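You operate a simulated robot arm through the tools that you are given. There is no shell and no other tool. Be economical: measure what you need, move in short steps, check, and stop when the job is done.

You are at the controls of a simulated two-armed robot. One attempt, no reset.

Task
Put the latch pan on the top of the latch bench away on the top of the inspection bench. Put the key on the top of the latch bench away on the low shelf of the parts rack. Put the blue torque wrench on the low shelf of the inspection bench. Take the red terminal cover from the top of the fitting table and put it on the top of the inspection bench. Put the lock barrel that says "405" from the top of the fitting table on the vent ledge and the lock barrel that says "404" on top of the rubber mount there. Count the filters on the top of the red table, then put as many of the spacers from the top of the red table on the top of the blue table. Any order will do.

Only the result counts: the job must be done as asked and must still hold three seconds after the hand-in. Knocking over, shifting, dropping, spilling or breaking anything else fails it. A push-on lid holds only when it is set on centred and level and pressed home; a screw cap is set on level and turned clockwise until tight.

Robot
Two 7-joint arms with two-finger parallel grippers on one trunk, on a base that drives. Base frame: it is fixed to the floor where the robot stands at the start and does not move with it; the origin is under the middle of the robot, x ahead of it, y to its left, z up; the surface under the hand at the start is at about z = 0.86. Readings come in m, degrees, newtons and seconds.
The left shoulder is at the start at [0.11, 0.17, 1.561], the right one opposite. With the tool pointing down near the work surface each hand reaches from about 0.34 to 0.7 m from the robot's upright axis, wherever it stands, measured 20 degrees to its own side. Places, roughly: blue torque wrench [-1.25, 2.25, 1]; filter [-1, -4.5, 1]; key [0.5, 1, 1]; latch pan (6x9x3 cm) [0.8, 0.2, 0.9]; lock barrel [-1, -2, 1]; low shelf of the inspection bench [-1.1, 3, 0.4]; low shelf of the parts rack (46x22 cm) [3.1, -4.58, 0.22]; rubber mount [-0.75, -1.75, 1]; spacer (2x4x5 cm) [-1.4, -5.5, 0.9]; spacer (3x4x5 cm) [-0.9, -5.4, 0.9]; terminal cover [-1, -1.5, 1]; top of the blue table [0.9, -6.3, 0.9]; top of the inspection bench [-1.1, 3, 0.9]; vent ledge (50x12 cm) [0.96, -2, 1.1]. Payload 1.57 kg a hand.
The TCP of each hand is the grasp point between the finger pads, 0.03 m short of the fingertips. In the tool frame z runs along the fingers and y along their closing line. Largest opening 0.08 m; finger width 0.017, thickness 0.012; the body of the gripper, 0.04 by 0.082 m, starts 0.08 m behind the TCP.
Orientation is told as [roll, pitch, yaw] about the base's x, y, z axes, in that order, counted from this pose: with the fingers straight down and closing along the base's y, the tool's x points along the base's -x, its y along +y and its z along -z.

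Tools
- The arms move only by the tool play_rows. It takes "left_deltas", "right_deltas" or both (then of equal length, played together; a hand with none holds still); each is a list of rows, each an object (a shift or turn left out is 0, a gripper value left out holds the last) with "travel": the shift along the tool's x, y, z in mm, a list of three; "rot": the turn, a rotation vector about the tool's x, y, z in degrees, a list of three; "grip": the opening in per cent of the stroke, from 0 (shut) to 100 (fully open). In form: [{"travel": [x, y, z], "rot": [rx, ry, rz], "grip": grip}, ...]. A call has 1 to 10 rows; each row shifts and turns the commanded pose from where the row before left it, along the tool's axes as they then stand. A row lasts 0.2 s, in which the tool goes at most 0.05 m and 8.6 degrees; a call with a longer step from one row to the next is refused whole, and so is a gripper value outside its range. Where a pose cannot be reached the arm comes as near as it can. A force on the tool above 40 N (or 10 N above the force at the start of the call, whichever is more), or a blocked arm, ends the call early, and 0.2 s more pass. Each finger travels about 0.072 m/s and halts on what it meets, pressing with about 31 N; the grip force reading is that of the motor and also rises with nothing between the fingers. The clock runs only during rows and for 0.2 s after the last one: add rows that do not move to give the fingers time. It gives the time, the measured TCP pose, the force on the tool (base axes), the opening and the grip force at its end, in the units of the frame above (readings bear some noise), with the torque about the TCP (base axes, N m) and any sound that the robot's microphone picked up.
- Cameras (640 x 400 px; columns grow to the right, rows downward): "scene" is now at [0.1368, 0.0526, 1.7554]; the picture's right is [0.68, -0.73, -0.00], its down [-0.54, -0.50, -0.67] and it looks along [0.49, 0.46, -0.74] (base axes); focal length 279 px, centre (320, 200). "left" rides on the left gripper at [0.072, 0.007, -0.122] in its tool frame; the picture's right is [-0.09, 1.00, 0.00], its down [-0.84, -0.08, -0.54] and it looks along [-0.54, -0.05, 0.84] (tool axes); focal length 238 px, centre (320, 200). "right" rides on the right gripper at [0.072, -0.007, -0.122] in its tool frame; the picture's right is [0.09, 1.00, 0.00], its down [-0.84, 0.08, -0.54] and it looks along [-0.54, 0.05, 0.84] (tool axes); focal length 238 px, centre (320, 200). There is no depth. A picture from a camera that has moved, and an enlarged one, comes with that camera's place and axes in the base frame and with its lens. The place of the scene camera against the robot may be out by one fixed shift of up to 0.012 m in any direction.
- grab_frame(camera): a new picture of that camera. It takes no simulated time.
- raise_lower(by): slides the trunk up (or, below 0, down) by that many m; the arms and the scene camera ride with it, the base frame stays. It gives what a move gives, with no picture.
- roll_base(legs): drives the robot by 1 to 6 legs, each [ahead, left, turn to the left] in m, m and degrees, along the robot's own axes; the way and the turn of a leg run together, so that a leg with both is an arc; at most 1.5 m and 180 degrees a leg. The arms and the cameras ride along, it lands a little off, and it stops where it bumps. It gives what a move gives.
- head_to(pan, tilt): turns the head with the scene camera to pan (to the left, within 86 degrees either way) and tilt (down, from -29 to 69), counted from straight ahead of the robot. It gives what a move gives.
- enlarge(camera, box): a new picture of the part [left, top, right, bottom] of that camera's present view, enlarged. It takes no simulated time.
- close_job(): hands the job in; it is judged then, once.

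Work in short steps. Places have to be worked out from the pictures, the camera data and where the tool is seen: move nearer, look again, correct. Check each grasp and each placing, and mend what went wrong. You have 483 turns and 246 pictures in all, those below and enlarged ones among them. Open the grippers and draw the arms clear of the work before you hand the job in, unless the task says otherwise.

The tools are called after "Emit:" as a command line: name --argument value ..., lists and objects as JSON in quotes. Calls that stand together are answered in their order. play_rows: Moves the arms, as the interface text tells. Its arguments: {"type":"object","properties":{"left_deltas":{"type":"array"},"right_deltas":{"type":"array"}},"required":[]} The other tools are called the same way: raise_lower (by) slides the trunk up or down; roll_base (legs) drives the base; head_to (pan, tilt) turns the head that bears the scene camera; grab_frame (camera) takes a picture; enlarge (camera, box) takes an enlarged picture of a part of a camera's view; close_job () hands the job in.

At the start:

```text
time: 0.0
left_eef_pos: [0.3896, 0.5715, 1.0771]
left_ee_rot: [-0.1, 0.0, 0.0]
left_force: [-0.3, 0.4, 0.2]
left_ft_torque: [0.02, -0.03, 0.01]
left_gripper_width: 0.0802
left_finger_force: 0.0
right_eef_pos: [0.6688, 0.0596, 1.2077]
right_ee_rot: [-0.1, 0.0, 0.1]
right_force: [-0.5, 0.8, 0.4]
right_ft_torque: [0.0, 0.04, -0.01]
right_gripper_width: 0.0803
right_finger_force: 0.0
trunk travel left (down, up): [-0.875, 0.015]
robot x, y, heading: [0.0016, 0.0034, 0.3]
head pan, tilt: [43.1, 47.7]
```

scene: 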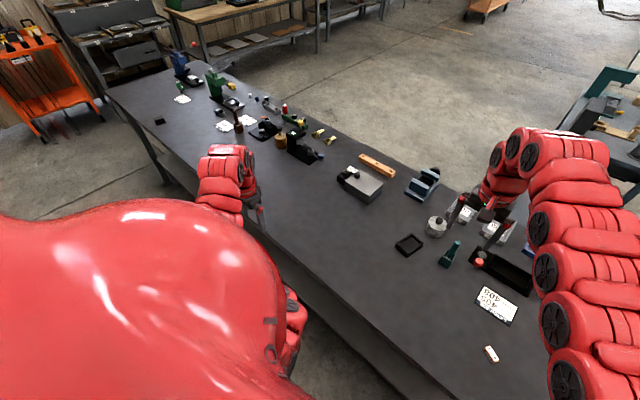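
right: 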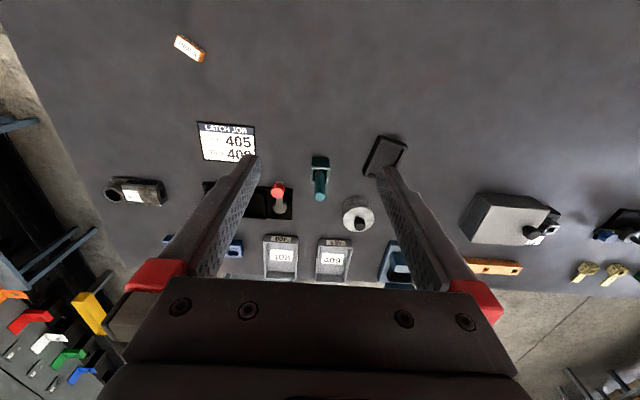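
left: 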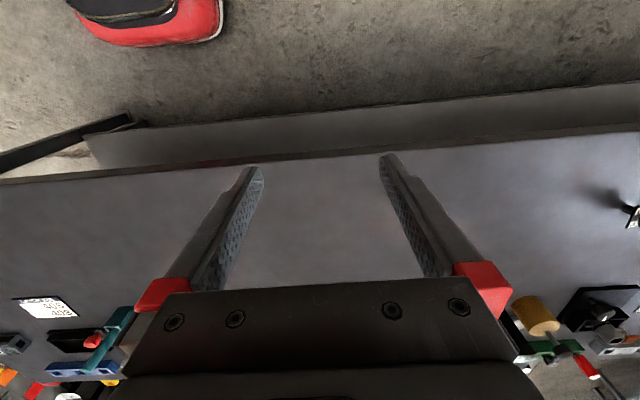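

I start by looking closely at the bench to identify the items.

Emit:
enlarge --camera "scene" --box '[230, 80, 390, 180]'

Emit:
enlarge --camera "scene" --box '[140, 40, 300, 140]'

Emit:
enlarge --camera "scene" --box '[360, 150, 600, 300]'

```text
4.00 times, centred on (310, 130) of scene
camera zoom: at [0.1368, 0.0526, 1.7554], right [0.68, -0.73, 0.0], down [-0.54, -0.5, -0.67], along [0.49, 0.46, -0.74], focal length 1115 px, centre (360, 480)
```

zoom: 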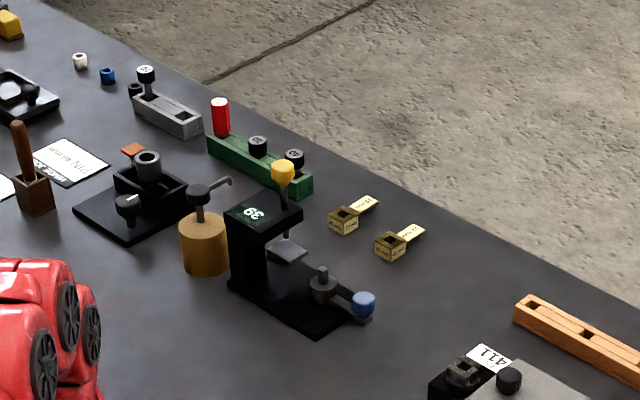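

```text
4.00 times, centred on (220, 90) of scene
camera zoom: at [0.1368, 0.0526, 1.7554], right [0.68, -0.73, 0.0], down [-0.54, -0.5, -0.67], along [0.49, 0.46, -0.74], focal length 1115 px, centre (720, 640)
```

zoom: 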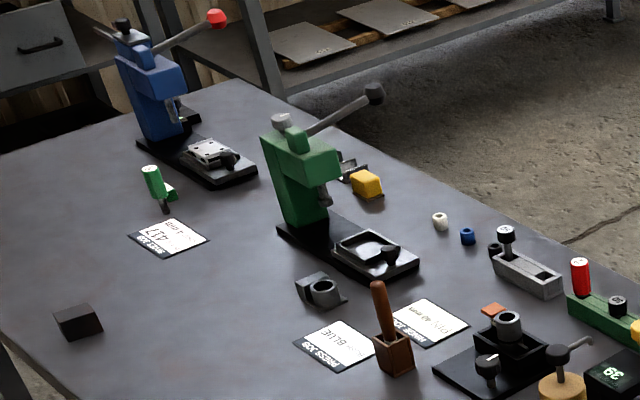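

```text
2.67 times, centred on (480, 225) of scene
camera zoom: at [0.1368, 0.0526, 1.7554], right [0.68, -0.73, 0.0], down [-0.54, -0.5, -0.67], along [0.49, 0.46, -0.74], focal length 743 px, centre (-107, 133)
```

zoom: 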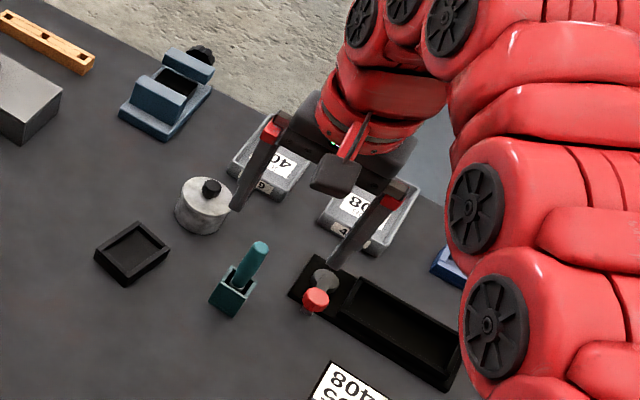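

The pan is the black tray near (0.78,0.21). The key isn't obvious yet; I look around with the head.

Emit:
head_to --pan 75 --tilt 30

Emit:
grab_frame --camera "scene"

Emit:
head_to --pan -60 --tilt 25

Emit:
grab_frame --camera "scene"

Emit:
head_to --pan 0 --tilt 25

Emit:
grab_frame --camera "scene"

```text
time: 1.0
left_eef_pos: [0.3893, 0.5717, 1.0771]
left_ee_rot: [0.0, 0.0, -0.1]
left_force: [-0.5, -0.6, -0.2]
left_ft_torque: [0.01, 0.01, 0.02]
left_gripper_width: 0.0799
left_finger_force: 0.1
right_eef_pos: [0.6688, 0.0599, 1.2079]
right_ee_rot: [0.0, 0.0, 0.0]
right_force: [-0.1, -0.7, -0.6]
right_ft_torque: [-0.01, 0.0, -0.04]
right_gripper_width: 0.0801
right_finger_force: 0.0
trunk travel left (down, up): [-0.875, 0.015]
robot x, y, heading: [0.0027, 0.002, 0.2]
head pan, tilt: [75.0, 30.0]
```

```text
239 pictures are left
camera scene: at [0.1025, 0.0859, 1.7817], right [0.97, -0.26, 0.0], down [-0.13, -0.48, -0.87], along [0.22, 0.84, -0.5], focal length 279 px, centre (320, 200)
```

scene: 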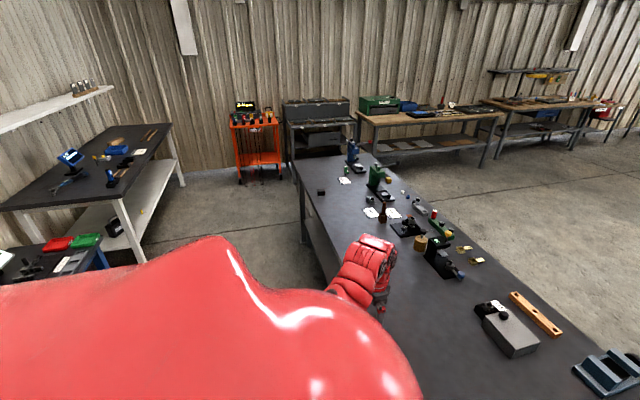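

```text
time: 3.1
left_eef_pos: [0.3888, 0.5717, 1.0774]
left_ee_rot: [0.1, 0.0, -0.1]
left_force: [-0.2, -0.1, -0.1]
left_ft_torque: [0.03, 0.0, -0.05]
left_gripper_width: 0.0798
left_finger_force: 0.0
right_eef_pos: [0.6684, 0.0599, 1.2076]
right_ee_rot: [0.0, 0.0, 0.0]
right_force: [-0.5, 0.3, 0.0]
right_ft_torque: [-0.04, 0.0, -0.01]
right_gripper_width: 0.0799
right_finger_force: 0.1
trunk travel left (down, up): [-0.875, 0.015]
robot x, y, heading: [-0.0003, -0.0015, 0.2]
head pan, tilt: [-60.0, 25.0]
```

```text
238 pictures are left
camera scene: at [0.1251, -0.0812, 1.7897], right [-0.87, -0.5, 0.0], down [-0.21, 0.37, -0.91], along [0.45, -0.78, -0.42], focal length 279 px, centre (320, 200)
```

scene: 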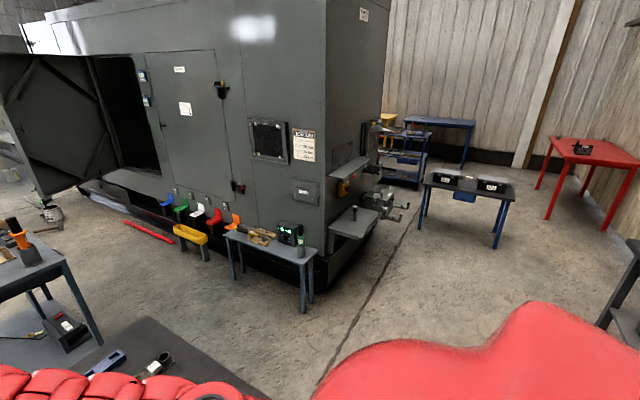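

```text
time: 4.4
left_eef_pos: [0.3899, 0.5727, 1.0768]
left_ee_rot: [0.0, 0.1, 0.0]
left_force: [0.1, -0.4, 0.2]
left_ft_torque: [0.0, 0.01, 0.02]
left_gripper_width: 0.0801
left_finger_force: 0.0
right_eef_pos: [0.6682, 0.059, 1.2081]
right_ee_rot: [0.0, 0.0, 0.0]
right_force: [0.0, -0.2, 0.7]
right_ft_torque: [0.0, 0.0, 0.03]
right_gripper_width: 0.0801
right_finger_force: 0.1
trunk travel left (down, up): [-0.875, 0.015]
robot x, y, heading: [-0.0019, -0.0014, -0.0]
head pan, tilt: [0.0, 25.0]
```

```text
237 pictures are left
camera scene: at [0.1712, -0.0015, 1.7897], right [0.0, -1.0, 0.0], down [-0.42, 0.0, -0.91], along [0.91, 0.0, -0.42], focal length 279 px, centre (320, 200)
```

scene: 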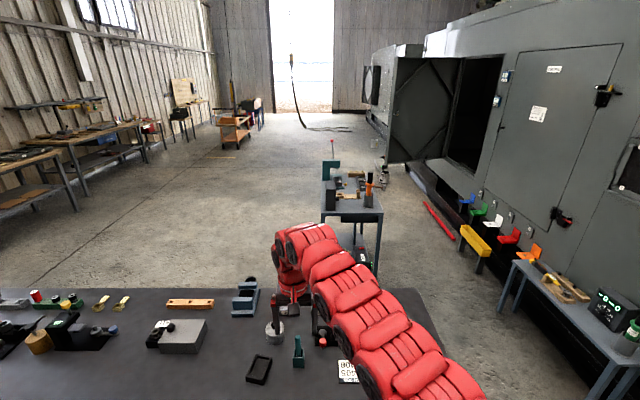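

Keys with gold cubes are visible near (1.05,0.9), but the area near (0.5,1) is hidden behind the left arm. I shift left half a metre to see it.

Emit:
roll_base --legs '[[-0.25, 0.0, 0], [0, 0.5, 0]]'

Emit:
head_to --pan 20 --tilt 45

Emit:
grab_frame --camera "scene"

Emit:
grab_frame --camera "left"

```text
time: 8.8
left_eef_pos: [0.1447, 1.0649, 1.0778]
left_ee_rot: [0.1, 0.0, -0.5]
left_force: [0.5, -1.0, -0.6]
left_ft_torque: [-0.03, 0.01, -0.02]
left_gripper_width: 0.0801
left_finger_force: 0.0
right_eef_pos: [0.4206, 0.5506, 1.2063]
right_ee_rot: [0.0, -0.1, -0.4]
right_force: [-0.4, 0.1, 0.4]
right_ft_torque: [0.04, 0.0, -0.01]
right_gripper_width: 0.08
right_finger_force: 0.0
trunk travel left (down, up): [-0.875, 0.015]
robot x, y, heading: [-0.2481, 0.4988, -0.2]
head pan, tilt: [0.0, 25.0]
```

```text
time: 9.6
left_eef_pos: [0.146, 1.0658, 1.0764]
left_ee_rot: [0.0, -0.1, -0.4]
left_force: [-0.1, -0.7, -0.2]
left_ft_torque: [0.01, 0.0, 0.0]
left_gripper_width: 0.0801
left_finger_force: 0.0
right_eef_pos: [0.4203, 0.5522, 1.2077]
right_ee_rot: [0.0, 0.0, -0.3]
right_force: [-0.3, 0.0, 0.1]
right_ft_torque: [-0.01, 0.02, 0.02]
right_gripper_width: 0.0798
right_finger_force: 0.1
trunk travel left (down, up): [-0.875, 0.015]
robot x, y, heading: [-0.2511, 0.4948, -0.2]
head pan, tilt: [20.0, 45.0]
```

```text
236 pictures are left
camera scene: at [-0.0923, 0.5218, 1.7592], right [0.34, -0.94, 0.0], down [-0.67, -0.24, -0.71], along [0.67, 0.24, -0.71], focal length 279 px, centre (320, 200)
```

scene: 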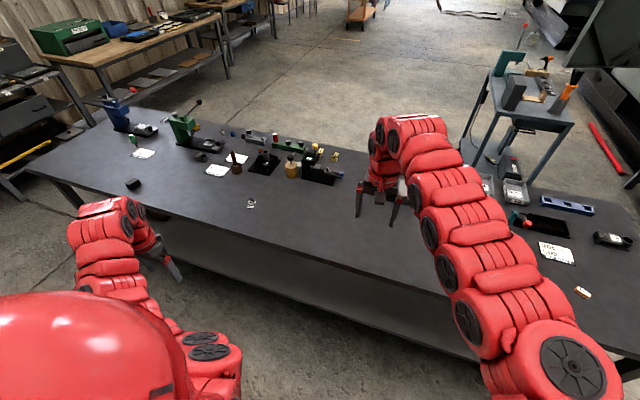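

```text
235 pictures are left
camera left: at [0.0739, 1.0732, 1.1999], right [0.1, 1.0, 0.0], down [0.84, -0.08, 0.54], along [0.54, -0.05, -0.84], focal length 238 px, centre (320, 200)
```

left: 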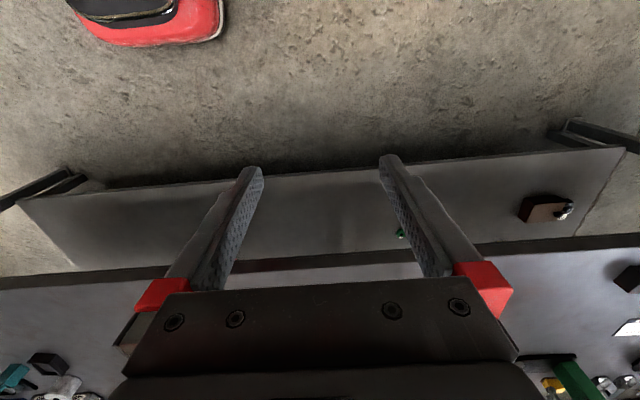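

There is a small silver item at (250,203) in the scene; I zoom on it.

Emit:
enlarge --camera "scene" --box '[210, 178, 290, 228]'

Emit:
enlarge --camera "scene" --box '[100, 90, 340, 240]'

```text
8.00 times, centred on (250, 203) of scene
camera zoom: at [-0.0923, 0.5218, 1.7592], right [0.34, -0.94, 0.0], down [-0.67, -0.24, -0.71], along [0.67, 0.24, -0.71], focal length 2230 px, centre (880, 176)
```

zoom: 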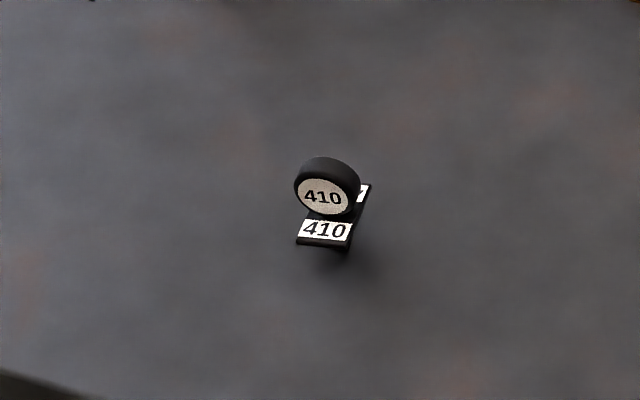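

```text
2.67 times, centred on (220, 165) of scene
camera zoom: at [-0.0923, 0.5218, 1.7592], right [0.34, -0.94, 0.0], down [-0.67, -0.24, -0.71], along [0.67, 0.24, -0.71], focal length 743 px, centre (587, 293)
```

zoom: 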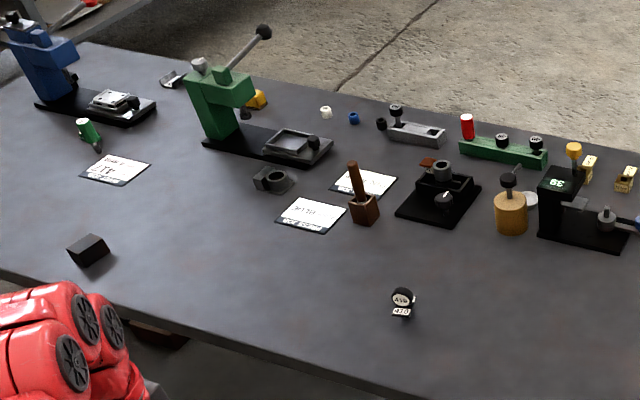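

The key is the small "410" piece near (0.605,1.095). I move back up to the bench so the right hand can reach the pan, and look with the wrist cameras.

Emit:
roll_base --legs '[[0.37, -0.08, 0]]'

Emit:
grab_frame --camera "right"

Emit:
grab_frame --camera "left"

```text
time: 12.0
left_eef_pos: [0.5167, 0.9804, 1.078]
left_ee_rot: [0.0, -0.2, -0.7]
left_force: [-0.1, 0.2, 0.3]
left_ft_torque: [-0.02, 0.03, -0.03]
left_gripper_width: 0.0798
left_finger_force: 0.0
right_eef_pos: [0.7896, 0.4643, 1.2096]
right_ee_rot: [-0.1, 0.1, -0.7]
right_force: [0.2, 0.2, -0.4]
right_ft_torque: [0.01, -0.02, 0.0]
right_gripper_width: 0.0799
right_finger_force: 0.0
trunk travel left (down, up): [-0.875, 0.015]
robot x, y, heading: [0.119, 0.4132, -0.6]
head pan, tilt: [20.0, 45.0]
```

```text
232 pictures are left
camera right: at [0.7181, 0.4585, 1.3319], right [-0.08, 1.0, 0.0], down [0.84, 0.07, 0.54], along [0.54, 0.04, -0.84], focal length 238 px, centre (320, 200)
```

right: 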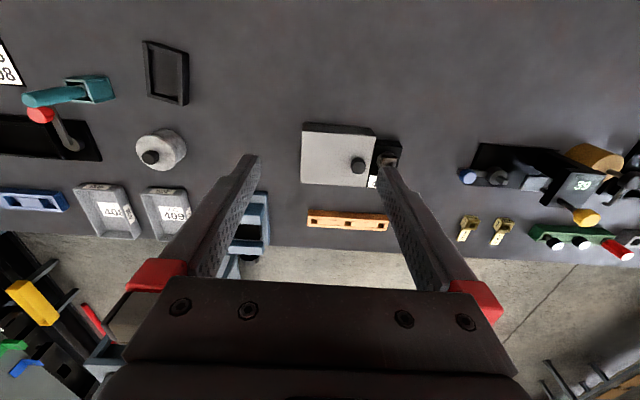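

```text
231 pictures are left
camera left: at [0.4455, 0.988, 1.2002], right [0.1, 0.99, 0.0], down [0.83, -0.09, 0.54], along [0.54, -0.06, -0.84], focal length 238 px, centre (320, 200)
```

left: 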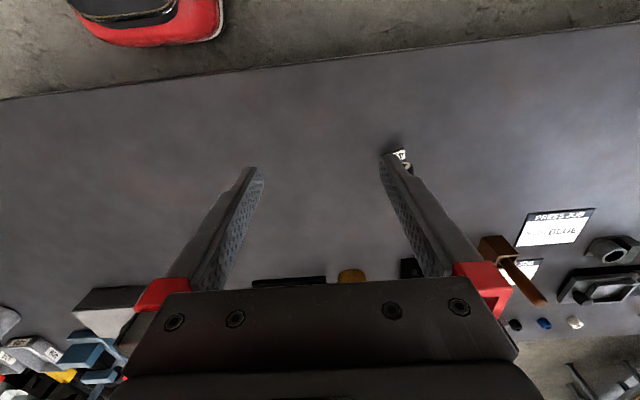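

The pan's centre computes to about (0.777,0.206), long axis about -12° from x. I move the right hand over it and turn accordingly.

Emit:
play_rows --right_deltas '[{"travel": [0, -43, 0]}, {"travel": [0, -43, 0]}, {"travel": [0, -43, 0]}, {"travel": [0, -43, 0]}, {"travel": [2, -43, 0]}, {"travel": [8, -43, 0]}, {"rot": [0, 0, 6], "travel": [0, 0, 40]}, {"rot": [0, 0, 6], "travel": [0, 0, 40]}, {"travel": [0, 0, 40]}, {}]'

Emit:
grab_frame --camera "right"

```text
time: 14.2
left_eef_pos: [0.5173, 0.9805, 1.0771]
left_ee_rot: [0.0, 0.0, -0.8]
left_force: [0.2, 0.2, 0.2]
left_ft_torque: [-0.01, -0.03, 0.0]
left_gripper_width: 0.0799
left_finger_force: 0.1
right_eef_pos: [0.7768, 0.2035, 1.0882]
right_ee_rot: [-0.1, 0.0, -12.8]
right_force: [-0.7, 0.6, -0.5]
right_ft_torque: [0.01, 0.01, 0.03]
right_gripper_width: 0.0801
right_finger_force: 0.0
trunk travel left (down, up): [-0.875, 0.015]
robot x, y, heading: [0.1204, 0.4108, -0.6]
head pan, tilt: [20.0, 45.0]
```

```text
230 pictures are left
camera right: at [0.7067, 0.214, 1.2112], right [0.13, 0.99, 0.0], down [0.83, -0.11, 0.54], along [0.54, -0.07, -0.84], focal length 238 px, centre (320, 200)
```

right: 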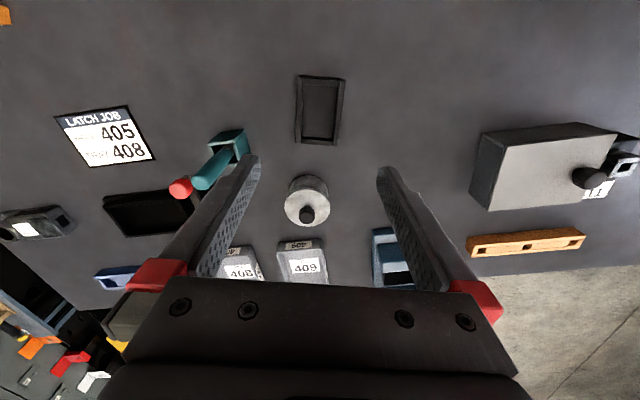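

Alignment is good; I descend.

Emit:
play_rows --right_deltas '[{"travel": [0, 0, 45]}, {"travel": [0, 0, 45]}, {"travel": [0, 0, 40]}, {"travel": [0, 0, 30]}, {"travel": [0, 0, 20]}, {"travel": [0, 0, 9]}, {}]'

Emit:
grab_frame --camera "right"

```text
time: 15.8
left_eef_pos: [0.5185, 0.9803, 1.0784]
left_ee_rot: [0.0, 0.0, -0.7]
left_force: [0.1, 0.2, -0.1]
left_ft_torque: [0.03, -0.03, 0.01]
left_gripper_width: 0.0799
left_finger_force: 0.0
right_eef_pos: [0.7766, 0.2065, 0.8991]
right_ee_rot: [0.0, -0.1, -12.7]
right_force: [0.2, -0.3, -0.7]
right_ft_torque: [0.0, 0.04, -0.01]
right_gripper_width: 0.0798
right_finger_force: 0.0
trunk travel left (down, up): [-0.875, 0.015]
robot x, y, heading: [0.1233, 0.4116, -0.7]
head pan, tilt: [20.0, 45.0]
```

```text
229 pictures are left
camera right: at [0.705, 0.2157, 1.0228], right [0.13, 0.99, 0.0], down [0.83, -0.11, 0.54], along [0.54, -0.07, -0.84], focal length 238 px, centre (320, 200)
```

right: 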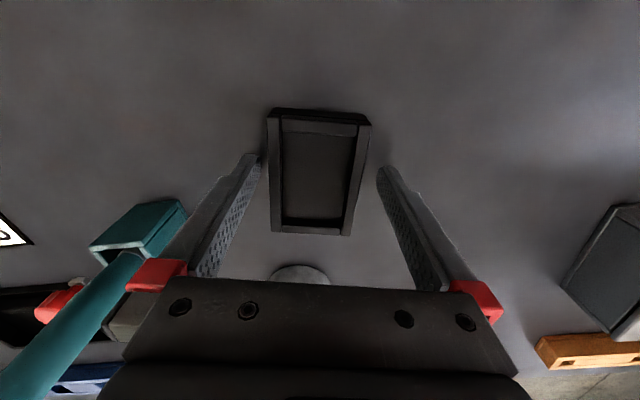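

Centred; close on the pan and lift.

Emit:
play_rows --right_deltas '[{"grip": 0}, {"grip": 0}, {"grip": 0}, {"grip": 0}, {"travel": [0, 0, -20]}, {"travel": [0, 0, -40]}, {"travel": [0, 0, -40]}, {}]'

Emit:
grab_frame --camera "right"

```text
time: 17.6
left_eef_pos: [0.518, 0.9792, 1.0774]
left_ee_rot: [0.1, 0.0, -0.7]
left_force: [0.1, 0.5, -0.2]
left_ft_torque: [-0.01, 0.0, 0.03]
left_gripper_width: 0.0802
left_finger_force: 0.0
right_eef_pos: [0.7782, 0.2036, 0.998]
right_ee_rot: [0.0, 0.0, -12.9]
right_force: [0.1, 0.1, -1.7]
right_ft_torque: [0.03, -0.03, 0.02]
right_gripper_width: 0.0597
right_finger_force: 30.9
trunk travel left (down, up): [-0.875, 0.015]
robot x, y, heading: [0.1163, 0.413, -0.6]
head pan, tilt: [20.0, 45.0]
```

```text
228 pictures are left
camera right: at [0.7073, 0.2126, 1.1218], right [0.13, 0.99, 0.0], down [0.83, -0.11, 0.54], along [0.54, -0.07, -0.84], focal length 238 px, centre (320, 200)
```

right: 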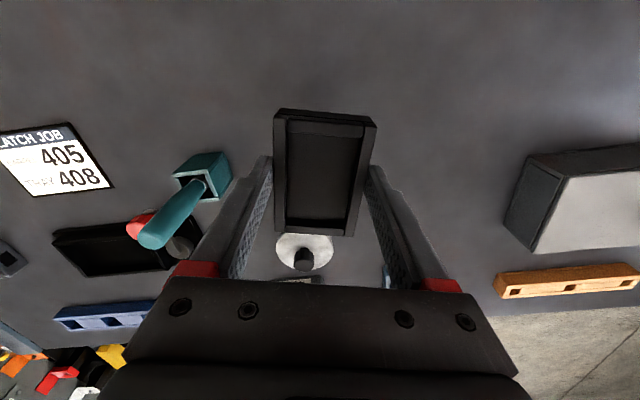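

Pan held (59.7 mm). Raise and retract the right hand, raise the left, then drive left to put the key within left-hand reach.

Emit:
play_rows --right_deltas '[{"travel": [0, 0, -48]}, {"travel": [0, 0, -48]}, {"travel": [0, 0, -48]}, {"travel": [0, 0, -48]}, {"travel": [40, 0, -20]}, {"travel": [40, 0, 0]}, {"travel": [40, 0, 0]}]' --left_deltas '[{"travel": [0, 0, -40]}, {"travel": [0, 0, -40]}, {}, {}, {}, {}, {}]'

Emit:
roll_base --legs '[[0, 0.42, 0.6]]'

Emit:
grab_frame --camera "left"

```text
time: 19.2
left_eef_pos: [0.5348, 1.0028, 1.1086]
left_ee_rot: [0.1, 0.1, -0.7]
left_force: [-0.2, -0.3, 0.4]
left_ft_torque: [0.01, -0.02, 0.01]
left_gripper_width: 0.0801
left_finger_force: 0.0
left hand out of reach, approached as far as the arm can: row 1, 2
right_eef_pos: [0.7688, 0.2073, 1.1958]
right_ee_rot: [0.0, 0.0, -12.8]
right_force: [0.5, -0.6, -2.6]
right_ft_torque: [-0.01, -0.02, 0.0]
right_gripper_width: 0.0597
right_finger_force: 30.8
right hand out of reach, approached as far as the arm can: row 5, 6, 7
trunk travel left (down, up): [-0.875, 0.015]
robot x, y, heading: [0.1226, 0.4145, -0.7]
head pan, tilt: [20.0, 45.0]
```

```text
time: 21.8
left_eef_pos: [0.5369, 1.427, 1.1103]
left_ee_rot: [0.1, 0.0, -0.5]
left_force: [-0.4, -0.6, -0.2]
left_ft_torque: [0.03, 0.01, 0.0]
left_gripper_width: 0.0802
left_finger_force: 0.0
right_eef_pos: [0.7745, 0.6314, 1.1962]
right_ee_rot: [-0.1, 0.0, -12.5]
right_force: [0.4, 0.0, -3.6]
right_ft_torque: [-0.02, -0.01, 0.03]
right_gripper_width: 0.0597
right_finger_force: 30.7
trunk travel left (down, up): [-0.875, 0.015]
robot x, y, heading: [0.1222, 0.8374, -0.7]
head pan, tilt: [20.0, 45.0]
```

```text
227 pictures are left
camera left: at [0.4655, 1.4338, 1.2326], right [0.1, 1.0, 0.0], down [0.84, -0.08, 0.54], along [0.54, -0.05, -0.84], focal length 238 px, centre (320, 200)
```

left: 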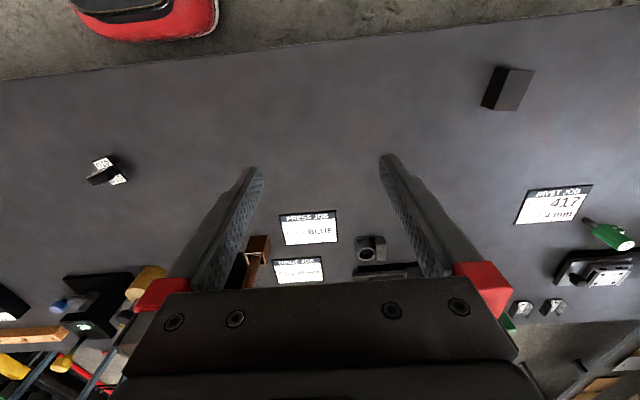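

Emit:
enlarge --camera "left" --box '[65, 145, 145, 195]'

```text
8.00 times, centred on (105, 170) of left
camera zoom: at [0.4655, 1.4338, 1.2326], right [0.1, 1.0, 0.0], down [0.84, -0.08, 0.54], along [0.54, -0.05, -0.84], focal length 1907 px, centre (2040, 440)
```

zoom: 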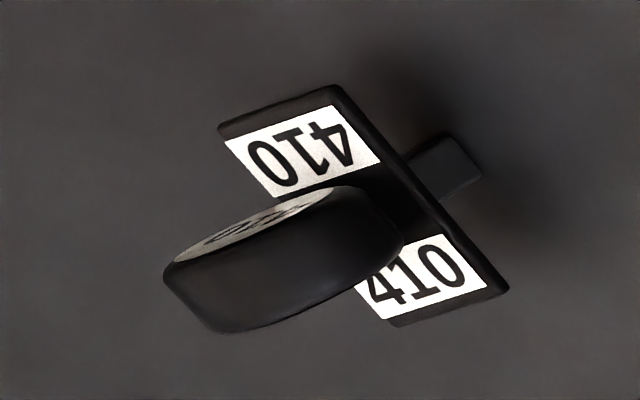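

The key has a disc bow above a labelled flange on a short blade. I look from the head camera, closer now.

Emit:
head_to --pan 28 --tilt 55

Emit:
grab_frame --camera "scene"

```text
time: 22.5
left_eef_pos: [0.5366, 1.429, 1.1087]
left_ee_rot: [0.0, 0.0, -0.4]
left_force: [-0.6, 0.2, -0.6]
left_ft_torque: [-0.02, 0.01, -0.01]
left_gripper_width: 0.0801
left_finger_force: 0.2
right_eef_pos: [0.7739, 0.6329, 1.1961]
right_ee_rot: [0.1, -0.1, -12.4]
right_force: [0.9, -0.1, -1.5]
right_ft_torque: [0.01, 0.03, -0.03]
right_gripper_width: 0.0599
right_finger_force: 31.3
trunk travel left (down, up): [-0.875, 0.015]
robot x, y, heading: [0.1233, 0.8298, -0.2]
head pan, tilt: [28.0, 55.0]
```

```text
225 pictures are left
camera scene: at [0.2683, 0.8661, 1.7457], right [0.46, -0.89, 0.0], down [-0.73, -0.38, -0.57], along [0.51, 0.27, -0.82], focal length 279 px, centre (320, 200)
```

scene: 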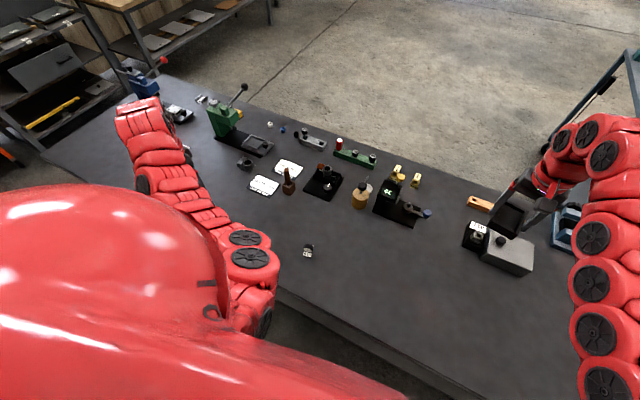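

Emit:
enlarge --camera "scene" --box '[276, 230, 340, 270]'

```text
10.00 times, centred on (308, 250) of scene
camera zoom: at [0.2683, 0.8661, 1.7457], right [0.46, -0.89, 0.0], down [-0.73, -0.38, -0.57], along [0.51, 0.27, -0.82], focal length 2787 px, centre (440, -300)
```

zoom: 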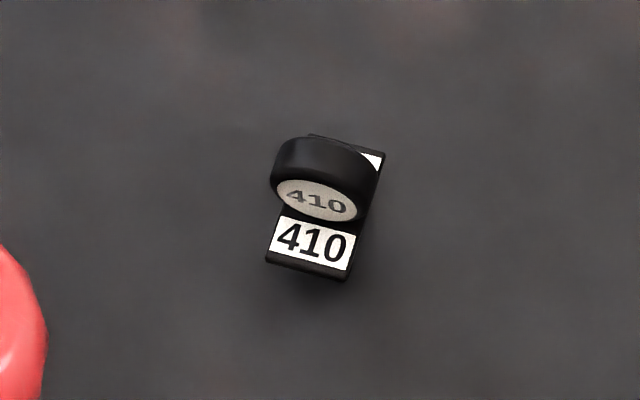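

The key is at about (0.60,1.087), its flange about 3 cm above the bench, short axis roughly +16° from y. I move the left hand over it for a close look.

Emit:
play_rows --left_deltas '[{"travel": [0, -48, 0]}, {"travel": [0, -48, 0]}, {"travel": [0, -48, 0]}, {"travel": [-10, -48, 0]}, {"travel": [-15, -48, 0]}, {"travel": [-15, -48, 0], "rot": [0, 0, -8]}, {"travel": [-10, -40, 0], "rot": [0, 0, -8]}, {}]'

Emit:
grab_frame --camera "left"

```text
refused: row 5 steps farther than a row can; nothing moved
```

```text
223 pictures are left
camera left: at [0.4656, 1.4352, 1.2319], right [0.1, 1.0, 0.0], down [0.84, -0.08, 0.54], along [0.54, -0.05, -0.84], focal length 238 px, centre (320, 200)
```

left: 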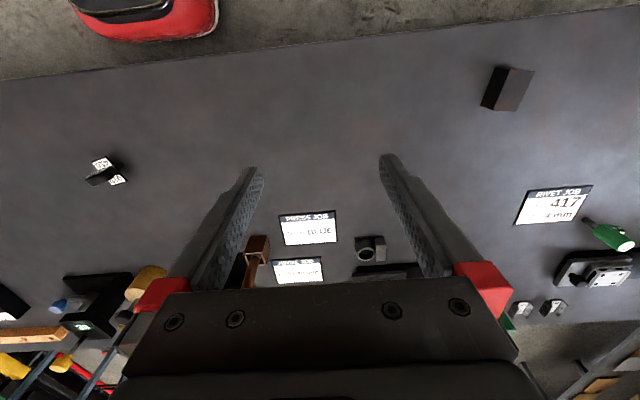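

Row combined step too long; I split it finer.

Emit:
play_rows --left_deltas '[{"travel": [0, -45, 0]}, {"travel": [0, -45, 0]}, {"travel": [0, -45, 0]}, {"travel": [-10, -45, 0]}, {"travel": [-15, -45, 0]}, {"travel": [-15, -45, 0], "rot": [0, 0, -8]}, {"travel": [-10, -35, 0], "rot": [0, 0, -8]}, {"travel": [-10, -35, 0]}, {}]'

Emit:
grab_frame --camera "left"

```text
time: 24.5
left_eef_pos: [0.6187, 1.1294, 1.0629]
left_ee_rot: [-0.1, -0.3, 15.5]
left_force: [0.6, -0.3, -0.3]
left_ft_torque: [0.0, 0.02, 0.01]
left_gripper_width: 0.0802
left_finger_force: 0.1
left hand out of reach, approached as far as the arm can: row 1, 2, 3, 8
right_eef_pos: [0.7729, 0.6331, 1.1974]
right_ee_rot: [0.0, 0.0, -12.3]
right_force: [0.4, -0.3, -1.0]
right_ft_torque: [0.05, 0.02, 0.03]
right_gripper_width: 0.0596
right_finger_force: 31.2
trunk travel left (down, up): [-0.875, 0.015]
robot x, y, heading: [0.1269, 0.8331, -0.4]
head pan, tilt: [28.0, 55.0]
```

```text
222 pictures are left
camera left: at [0.5477, 1.1157, 1.1853], right [-0.18, 0.98, 0.0], down [0.82, 0.15, 0.55], along [0.54, 0.1, -0.84], focal length 238 px, centre (320, 200)
```

left: 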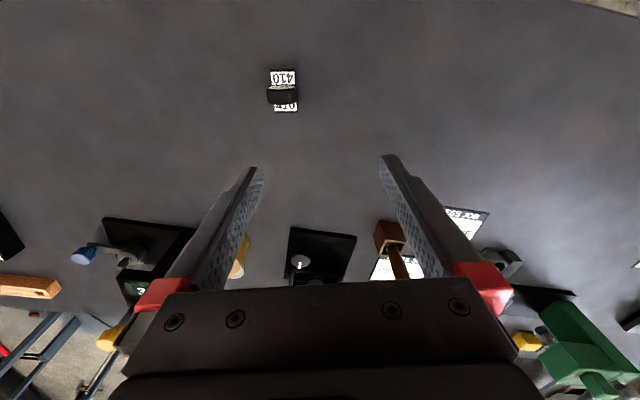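

Key centre from this view: about (0.600,1.082), alignment good. I shift over it and lower partly.

Emit:
play_rows --left_deltas '[{"travel": [0, 0, 30]}, {"travel": [15, -20, 15]}, {"travel": [15, -21, 15]}, {}]'

Emit:
grab_frame --camera "left"

```text
time: 25.5
left_eef_pos: [0.6033, 1.082, 1.0044]
left_ee_rot: [0.1, -0.1, 15.7]
left_force: [-0.1, -0.2, 0.4]
left_ft_torque: [-0.01, -0.04, -0.02]
left_gripper_width: 0.0801
left_finger_force: 0.1
right_eef_pos: [0.7751, 0.6326, 1.1964]
right_ee_rot: [0.0, 0.1, -12.4]
right_force: [-0.2, 0.2, -2.0]
right_ft_torque: [0.01, 0.0, 0.04]
right_gripper_width: 0.0596
right_finger_force: 30.3
trunk travel left (down, up): [-0.875, 0.015]
robot x, y, heading: [0.1248, 0.8357, -0.4]
head pan, tilt: [28.0, 55.0]
```

```text
221 pictures are left
camera left: at [0.5324, 1.0693, 1.1273], right [-0.18, 0.98, 0.0], down [0.83, 0.15, 0.54], along [0.53, 0.1, -0.84], focal length 238 px, centre (320, 200)
```

left: 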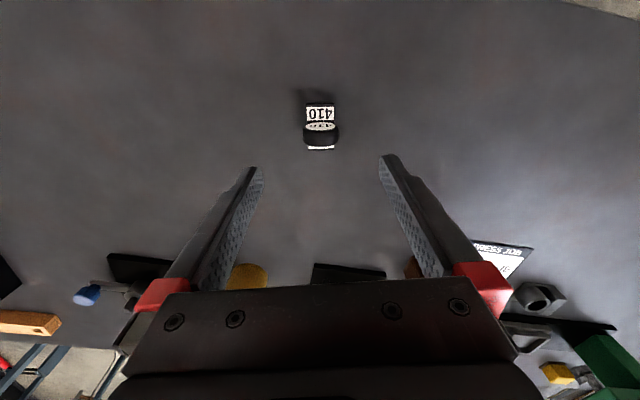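

Well centred. Descend to grasp height.

Emit:
play_rows --left_deltas '[{"travel": [5, 0, 35]}, {"travel": [0, 0, 35]}, {"travel": [0, 0, 25]}, {"travel": [0, 0, 10]}, {}]'

Emit:
grab_frame --camera "left"

```text
time: 26.7
left_eef_pos: [0.5984, 1.0818, 0.8982]
left_ee_rot: [0.0, -0.1, 15.5]
left_force: [-0.2, 0.2, -0.1]
left_ft_torque: [0.0, 0.01, 0.01]
left_gripper_width: 0.0801
left_finger_force: 0.1
right_eef_pos: [0.775, 0.6319, 1.1956]
right_ee_rot: [0.0, 0.1, -12.4]
right_force: [-0.9, -0.1, -2.6]
right_ft_torque: [-0.02, 0.0, -0.03]
right_gripper_width: 0.0599
right_finger_force: 31.0
trunk travel left (down, up): [-0.875, 0.015]
robot x, y, heading: [0.1243, 0.8335, -0.2]
head pan, tilt: [28.0, 55.0]
```

```text
220 pictures are left
camera left: at [0.5276, 1.0683, 1.0211], right [-0.18, 0.98, 0.0], down [0.83, 0.15, 0.54], along [0.53, 0.1, -0.84], focal length 238 px, centre (320, 200)
```

left: 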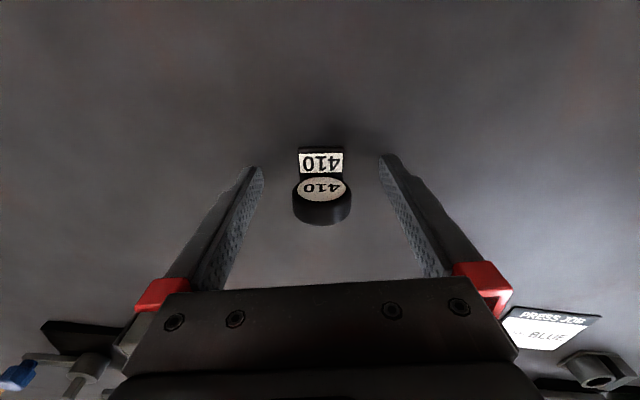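

The bow lies between the pads. Close and lift a little.

Emit:
play_rows --left_deltas '[{"grip": 0}, {"grip": 0}, {"grip": 0}, {"grip": 0}, {"grip": 0}, {"travel": [0, 0, -20]}, {"travel": [0, 0, -40]}, {}]'

Emit:
grab_frame --camera "left"

```text
time: 28.5
left_eef_pos: [0.5978, 1.0814, 0.9586]
left_ee_rot: [0.1, 0.0, 15.6]
left_force: [-0.2, -0.3, -1.1]
left_ft_torque: [0.0, -0.02, 0.03]
left_gripper_width: 0.0323
left_finger_force: 31.2
right_eef_pos: [0.7743, 0.6325, 1.1957]
right_ee_rot: [0.0, 0.0, -12.5]
right_force: [-0.5, 0.3, -2.9]
right_ft_torque: [0.0, 0.02, 0.01]
right_gripper_width: 0.0598
right_finger_force: 30.8
trunk travel left (down, up): [-0.875, 0.015]
robot x, y, heading: [0.1222, 0.833, -0.5]
head pan, tilt: [28.0, 55.0]
```

```text
219 pictures are left
camera left: at [0.5275, 1.0684, 1.0814], right [-0.18, 0.98, 0.0], down [0.83, 0.15, 0.54], along [0.53, 0.1, -0.84], focal length 238 px, centre (320, 200)
```

left: 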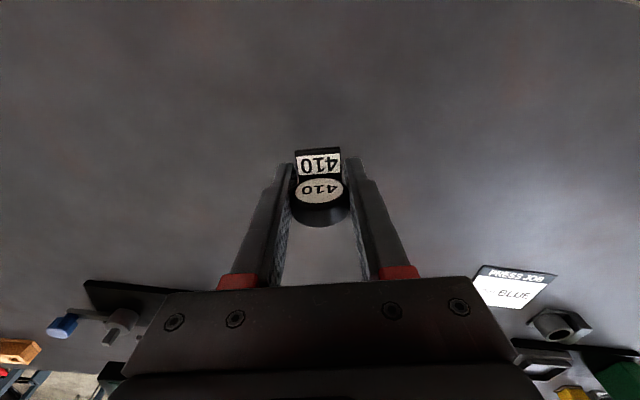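

Key held (32 mm). Now back off, turn left and drive up beside the inspection bench, which spans roughly x −1.45…−0.78, y 2…4.

Emit:
play_rows --left_deltas '[{"travel": [0, 0, -45]}, {"travel": [0, 0, -45]}, {"travel": [30, 0, 0]}, {}]'

Emit:
roll_base --legs '[[-0.3, 0, 0], [0, 0, 90], [1.4, 0, 0]]'

Emit:
head_to --pan 50 --tilt 30

Emit:
grab_frame --camera "scene"

```text
time: 29.5
left_eef_pos: [0.5681, 1.0723, 1.045]
left_ee_rot: [0.0, -0.1, 15.5]
left_force: [0.0, -0.4, -1.1]
left_ft_torque: [0.0, 0.03, 0.02]
left_gripper_width: 0.0324
left_finger_force: 30.7
right_eef_pos: [0.7745, 0.6305, 1.1972]
right_ee_rot: [0.0, 0.0, -12.3]
right_force: [1.0, -0.2, -1.8]
right_ft_torque: [0.04, 0.02, 0.01]
right_gripper_width: 0.0596
right_finger_force: 31.2
trunk travel left (down, up): [-0.875, 0.015]
robot x, y, heading: [0.1255, 0.8377, -0.4]
head pan, tilt: [28.0, 55.0]
```

```text
time: 41.8
left_eef_pos: [-0.3986, 2.6534, 1.0467]
left_ee_rot: [0.1, 0.0, 105.8]
left_force: [-0.5, 0.2, -0.5]
left_ft_torque: [0.01, 0.01, 0.0]
left_gripper_width: 0.0325
left_finger_force: 30.9
right_eef_pos: [0.0402, 2.8601, 1.1967]
right_ee_rot: [0.0, 0.0, 77.8]
right_force: [0.0, 0.3, -2.5]
right_ft_torque: [0.02, -0.01, 0.02]
right_gripper_width: 0.0601
right_finger_force: 31.0
trunk travel left (down, up): [-0.875, 0.015]
robot x, y, heading: [-0.158, 2.209, 89.8]
head pan, tilt: [28.0, 55.0]
```

```text
time: 42.7
left_eef_pos: [-0.3977, 2.6531, 1.0451]
left_ee_rot: [0.0, 0.0, 105.7]
left_force: [0.4, -0.2, -1.4]
left_ft_torque: [-0.02, 0.02, -0.04]
left_gripper_width: 0.0322
left_finger_force: 31.3
right_eef_pos: [0.0404, 2.8594, 1.1958]
right_ee_rot: [0.0, 0.1, 77.7]
right_force: [0.0, -0.3, -1.7]
right_ft_torque: [0.01, 0.0, 0.0]
right_gripper_width: 0.0594
right_finger_force: 30.9
trunk travel left (down, up): [-0.875, 0.015]
robot x, y, heading: [-0.1573, 2.2119, 89.9]
head pan, tilt: [50.0, 30.0]
```

```text
218 pictures are left
camera scene: at [-0.2291, 2.3478, 1.7817], right [0.65, 0.76, 0.0], down [0.38, -0.32, -0.87], along [-0.66, 0.56, -0.5], focal length 279 px, centre (320, 200)
```

scene: 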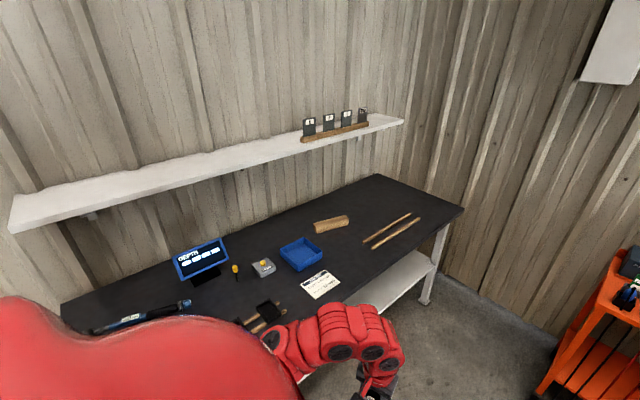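

Wrench with blue grip is visible at the near end of the bench. Turn left to face it.

Emit:
roll_base --legs '[[0, 0, 90]]'

Emit:
head_to --pan 0 --tilt 45

Emit:
grab_frame --camera "scene"

```text
time: 47.0
left_eef_pos: [-0.5964, 1.9605, 1.0464]
left_ee_rot: [0.1, 0.0, -162.9]
left_force: [0.4, 0.1, -1.0]
left_ft_torque: [-0.03, 0.01, 0.0]
left_gripper_width: 0.0323
left_finger_force: 31.3
right_eef_pos: [-0.813, 2.3944, 1.1965]
right_ee_rot: [0.0, 0.0, 169.2]
right_force: [0.4, 0.7, -1.7]
right_ft_torque: [-0.01, -0.04, 0.01]
right_gripper_width: 0.0599
right_finger_force: 30.9
trunk travel left (down, up): [-0.875, 0.015]
robot x, y, heading: [-0.1581, 2.2091, -178.7]
head pan, tilt: [50.0, 30.0]
```

```text
time: 48.2
left_eef_pos: [-0.5956, 1.9601, 1.0454]
left_ee_rot: [0.0, 0.0, -162.9]
left_force: [0.3, 0.5, -0.4]
left_ft_torque: [0.02, 0.0, 0.01]
left_gripper_width: 0.032
left_finger_force: 30.4
right_eef_pos: [-0.8136, 2.3938, 1.1952]
right_ee_rot: [0.1, 0.0, 169.2]
right_force: [0.6, 0.5, -2.0]
right_ft_torque: [0.0, -0.05, -0.02]
right_gripper_width: 0.0598
right_finger_force: 31.0
trunk travel left (down, up): [-0.875, 0.015]
robot x, y, heading: [-0.1557, 2.2107, -178.5]
head pan, tilt: [0.0, 45.0]
```

```text
217 pictures are left
camera scene: at [-0.3224, 2.2053, 1.7591], right [-0.02, 1.0, 0.0], down [0.71, 0.02, -0.71], along [-0.71, -0.02, -0.71], focal length 279 px, centre (320, 200)
```

scene: 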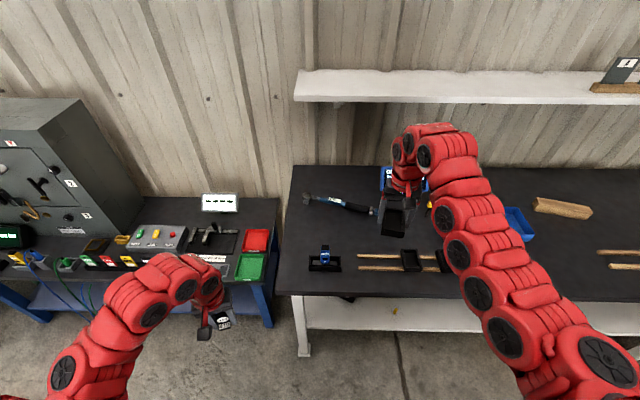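

Emit:
grab_frame --camera "right"

Emit:
grab_frame --camera "left"

```text
216 pictures are left
camera right: at [-0.7412, 2.3868, 1.3199], right [-0.1, -1.0, 0.0], down [-0.84, 0.08, 0.54], along [-0.54, 0.05, -0.84], focal length 238 px, centre (320, 200)
```

right: 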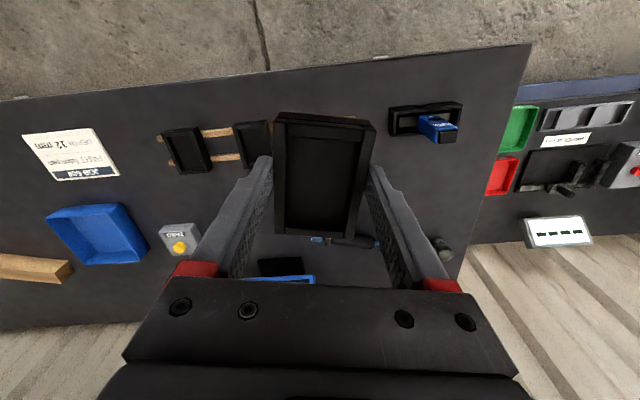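

```text
215 pictures are left
camera left: at [-0.5246, 1.9748, 1.1691], right [0.21, -0.98, 0.0], down [-0.82, -0.17, 0.54], along [-0.53, -0.11, -0.84], focal length 238 px, centre (320, 200)
```

left: 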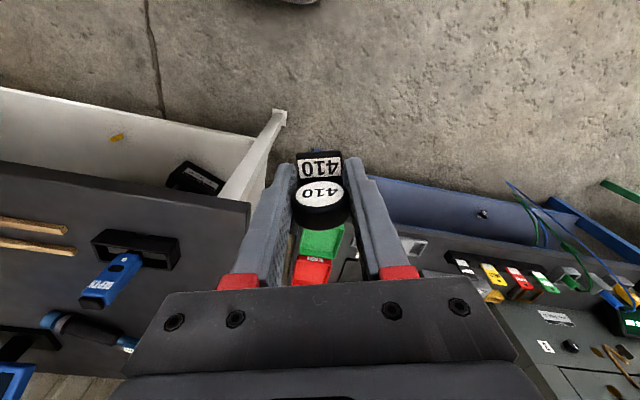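

Free spot for the pan: around (-1.02,2.45), between the rods and the wrench. I drive ahead 0.27 and position the right hand above it.

Emit:
roll_base --legs '[[0.27, 0, -1.5]]'

Emit:
grab_frame --camera "right"

Emit:
grab_frame --camera "scene"

```text
time: 50.1
left_eef_pos: [-0.8689, 1.9703, 1.0474]
left_ee_rot: [0.0, -0.1, -164.3]
left_force: [0.2, -0.8, -0.6]
left_ft_torque: [0.01, -0.02, 0.0]
left_gripper_width: 0.0325
left_finger_force: 31.5
right_eef_pos: [-1.0733, 2.4105, 1.1971]
right_ee_rot: [0.0, -0.1, 167.6]
right_force: [0.3, -0.1, -2.5]
right_ft_torque: [0.03, 0.0, 0.01]
right_gripper_width: 0.06
right_finger_force: 31.2
trunk travel left (down, up): [-0.875, 0.015]
robot x, y, heading: [-0.4244, 2.2078, 179.7]
head pan, tilt: [0.0, 45.0]
```

```text
214 pictures are left
camera right: at [-1.0009, 2.4007, 1.3205], right [-0.12, -0.99, 0.0], down [-0.83, 0.1, 0.54], along [-0.54, 0.07, -0.84], focal length 238 px, centre (320, 200)
```

right: 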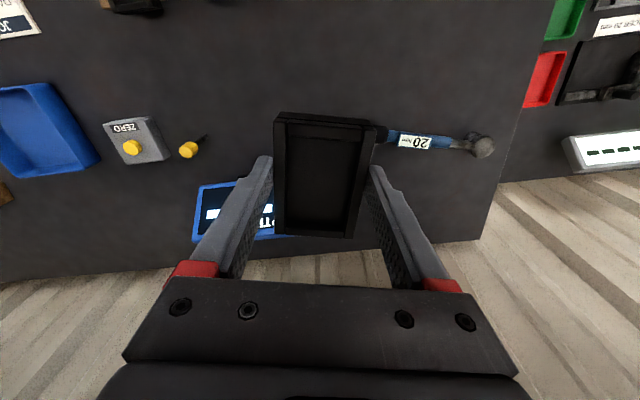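

```text
213 pictures are left
camera scene: at [-0.5867, 2.2078, 1.7593], right [0.01, 1.0, 0.0], down [0.71, 0.0, -0.71], along [-0.71, 0.0, -0.71], focal length 279 px, centre (320, 200)
```

scene: 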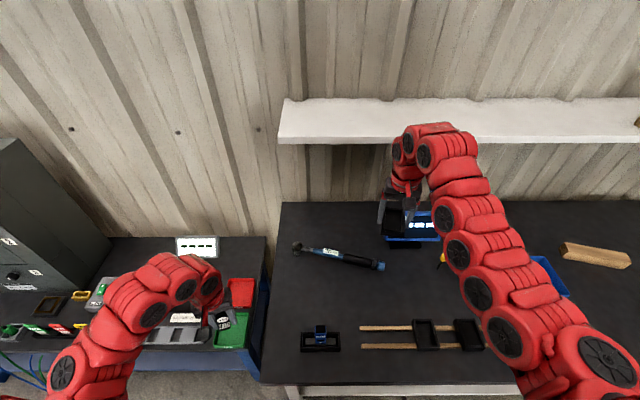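

Wrench "20 N·m" with the blue band is at about (-1.17,2.28). I move the pan over (-1.03,2.52) and lower part way.

Emit:
play_rows --right_deltas '[{"travel": [6, -40, 0]}, {"travel": [6, -40, 0]}, {"travel": [6, -37, 0]}, {"travel": [0, 0, 45]}, {"travel": [0, 0, 45]}, {"travel": [0, 0, 45]}, {"travel": [0, 0, 40]}, {}]'

Emit:
grab_frame --camera "right"

Emit:
grab_frame --camera "scene"

```text
time: 51.9
left_eef_pos: [-0.8682, 1.9709, 1.0473]
left_ee_rot: [-0.1, 0.0, -164.3]
left_force: [0.9, 0.5, -0.2]
left_ft_torque: [-0.02, 0.01, -0.02]
left_gripper_width: 0.0325
left_finger_force: 31.0
right_eef_pos: [-1.0575, 2.4756, 1.0207]
right_ee_rot: [0.0, 0.0, 167.6]
right_force: [0.0, 0.8, -2.4]
right_ft_torque: [-0.01, -0.03, 0.0]
right_gripper_width: 0.0597
right_finger_force: 31.3
right hand out of reach, approached as far as the arm can: row 1, 3
trunk travel left (down, up): [-0.875, 0.015]
robot x, y, heading: [-0.4238, 2.2058, 179.7]
head pan, tilt: [0.0, 45.0]
```

```text
212 pictures are left
camera right: at [-0.9848, 2.466, 1.1447], right [-0.12, -0.99, 0.0], down [-0.83, 0.1, 0.54], along [-0.54, 0.07, -0.84], focal length 238 px, centre (320, 200)
```

right: 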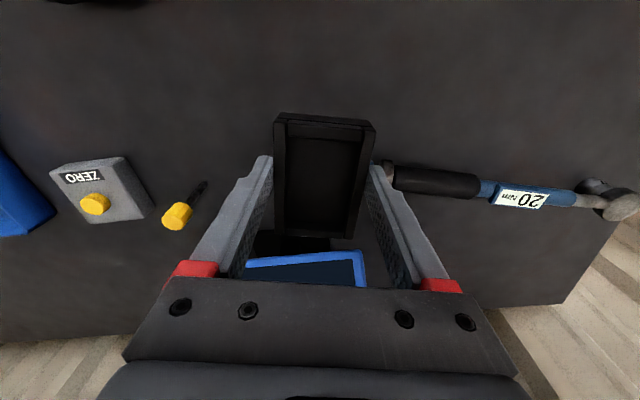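

```text
211 pictures are left
camera scene: at [-0.5877, 2.2081, 1.7592], right [0.01, 1.0, 0.0], down [0.71, 0.0, -0.71], along [-0.71, 0.0, -0.71], focal length 279 px, centre (320, 200)
```

scene: 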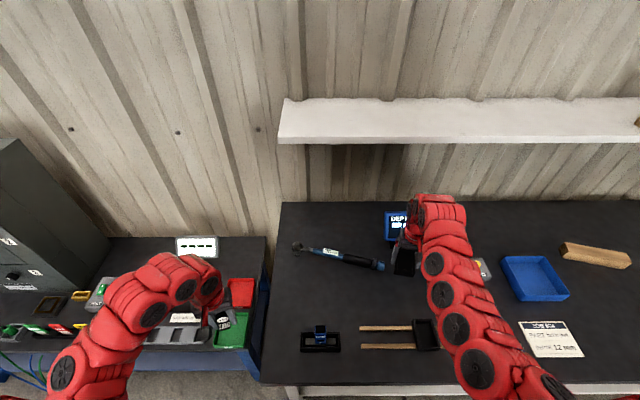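

Emit:
play_rows --right_deltas '[{"travel": [9, -25, 0]}, {"travel": [8, -24, 0]}, {"travel": [0, 0, 45]}, {"travel": [0, 0, 35]}, {"travel": [0, 0, 20]}, {}]'

Emit:
grab_frame --camera "right"

```text
time: 53.3
left_eef_pos: [-0.8683, 1.9699, 1.0453]
left_ee_rot: [0.1, 0.0, -164.3]
left_force: [0.1, 1.0, -0.4]
left_ft_torque: [-0.01, 0.04, 0.0]
left_gripper_width: 0.0324
left_finger_force: 30.9
right_eef_pos: [-1.0289, 2.5177, 0.9213]
right_ee_rot: [0.0, 0.1, 167.6]
right_force: [0.6, 0.9, -2.9]
right_ft_torque: [-0.01, -0.04, 0.01]
right_gripper_width: 0.0594
right_finger_force: 31.2
trunk travel left (down, up): [-0.875, 0.015]
robot x, y, heading: [-0.4271, 2.2081, 179.6]
head pan, tilt: [0.0, 45.0]
```

```text
210 pictures are left
camera right: at [-0.9574, 2.5093, 1.045], right [-0.12, -0.99, 0.0], down [-0.83, 0.1, 0.54], along [-0.54, 0.07, -0.84], focal length 238 px, centre (320, 200)
```

right: 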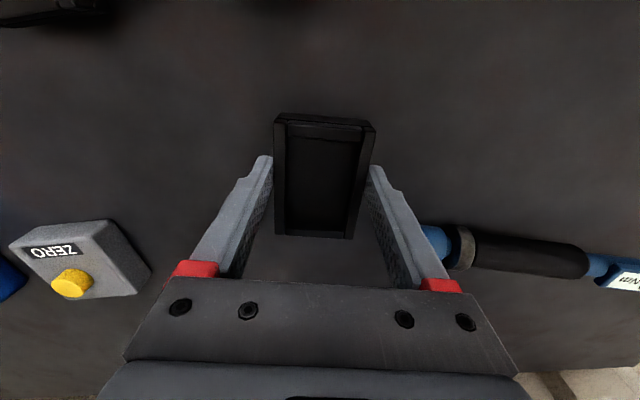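

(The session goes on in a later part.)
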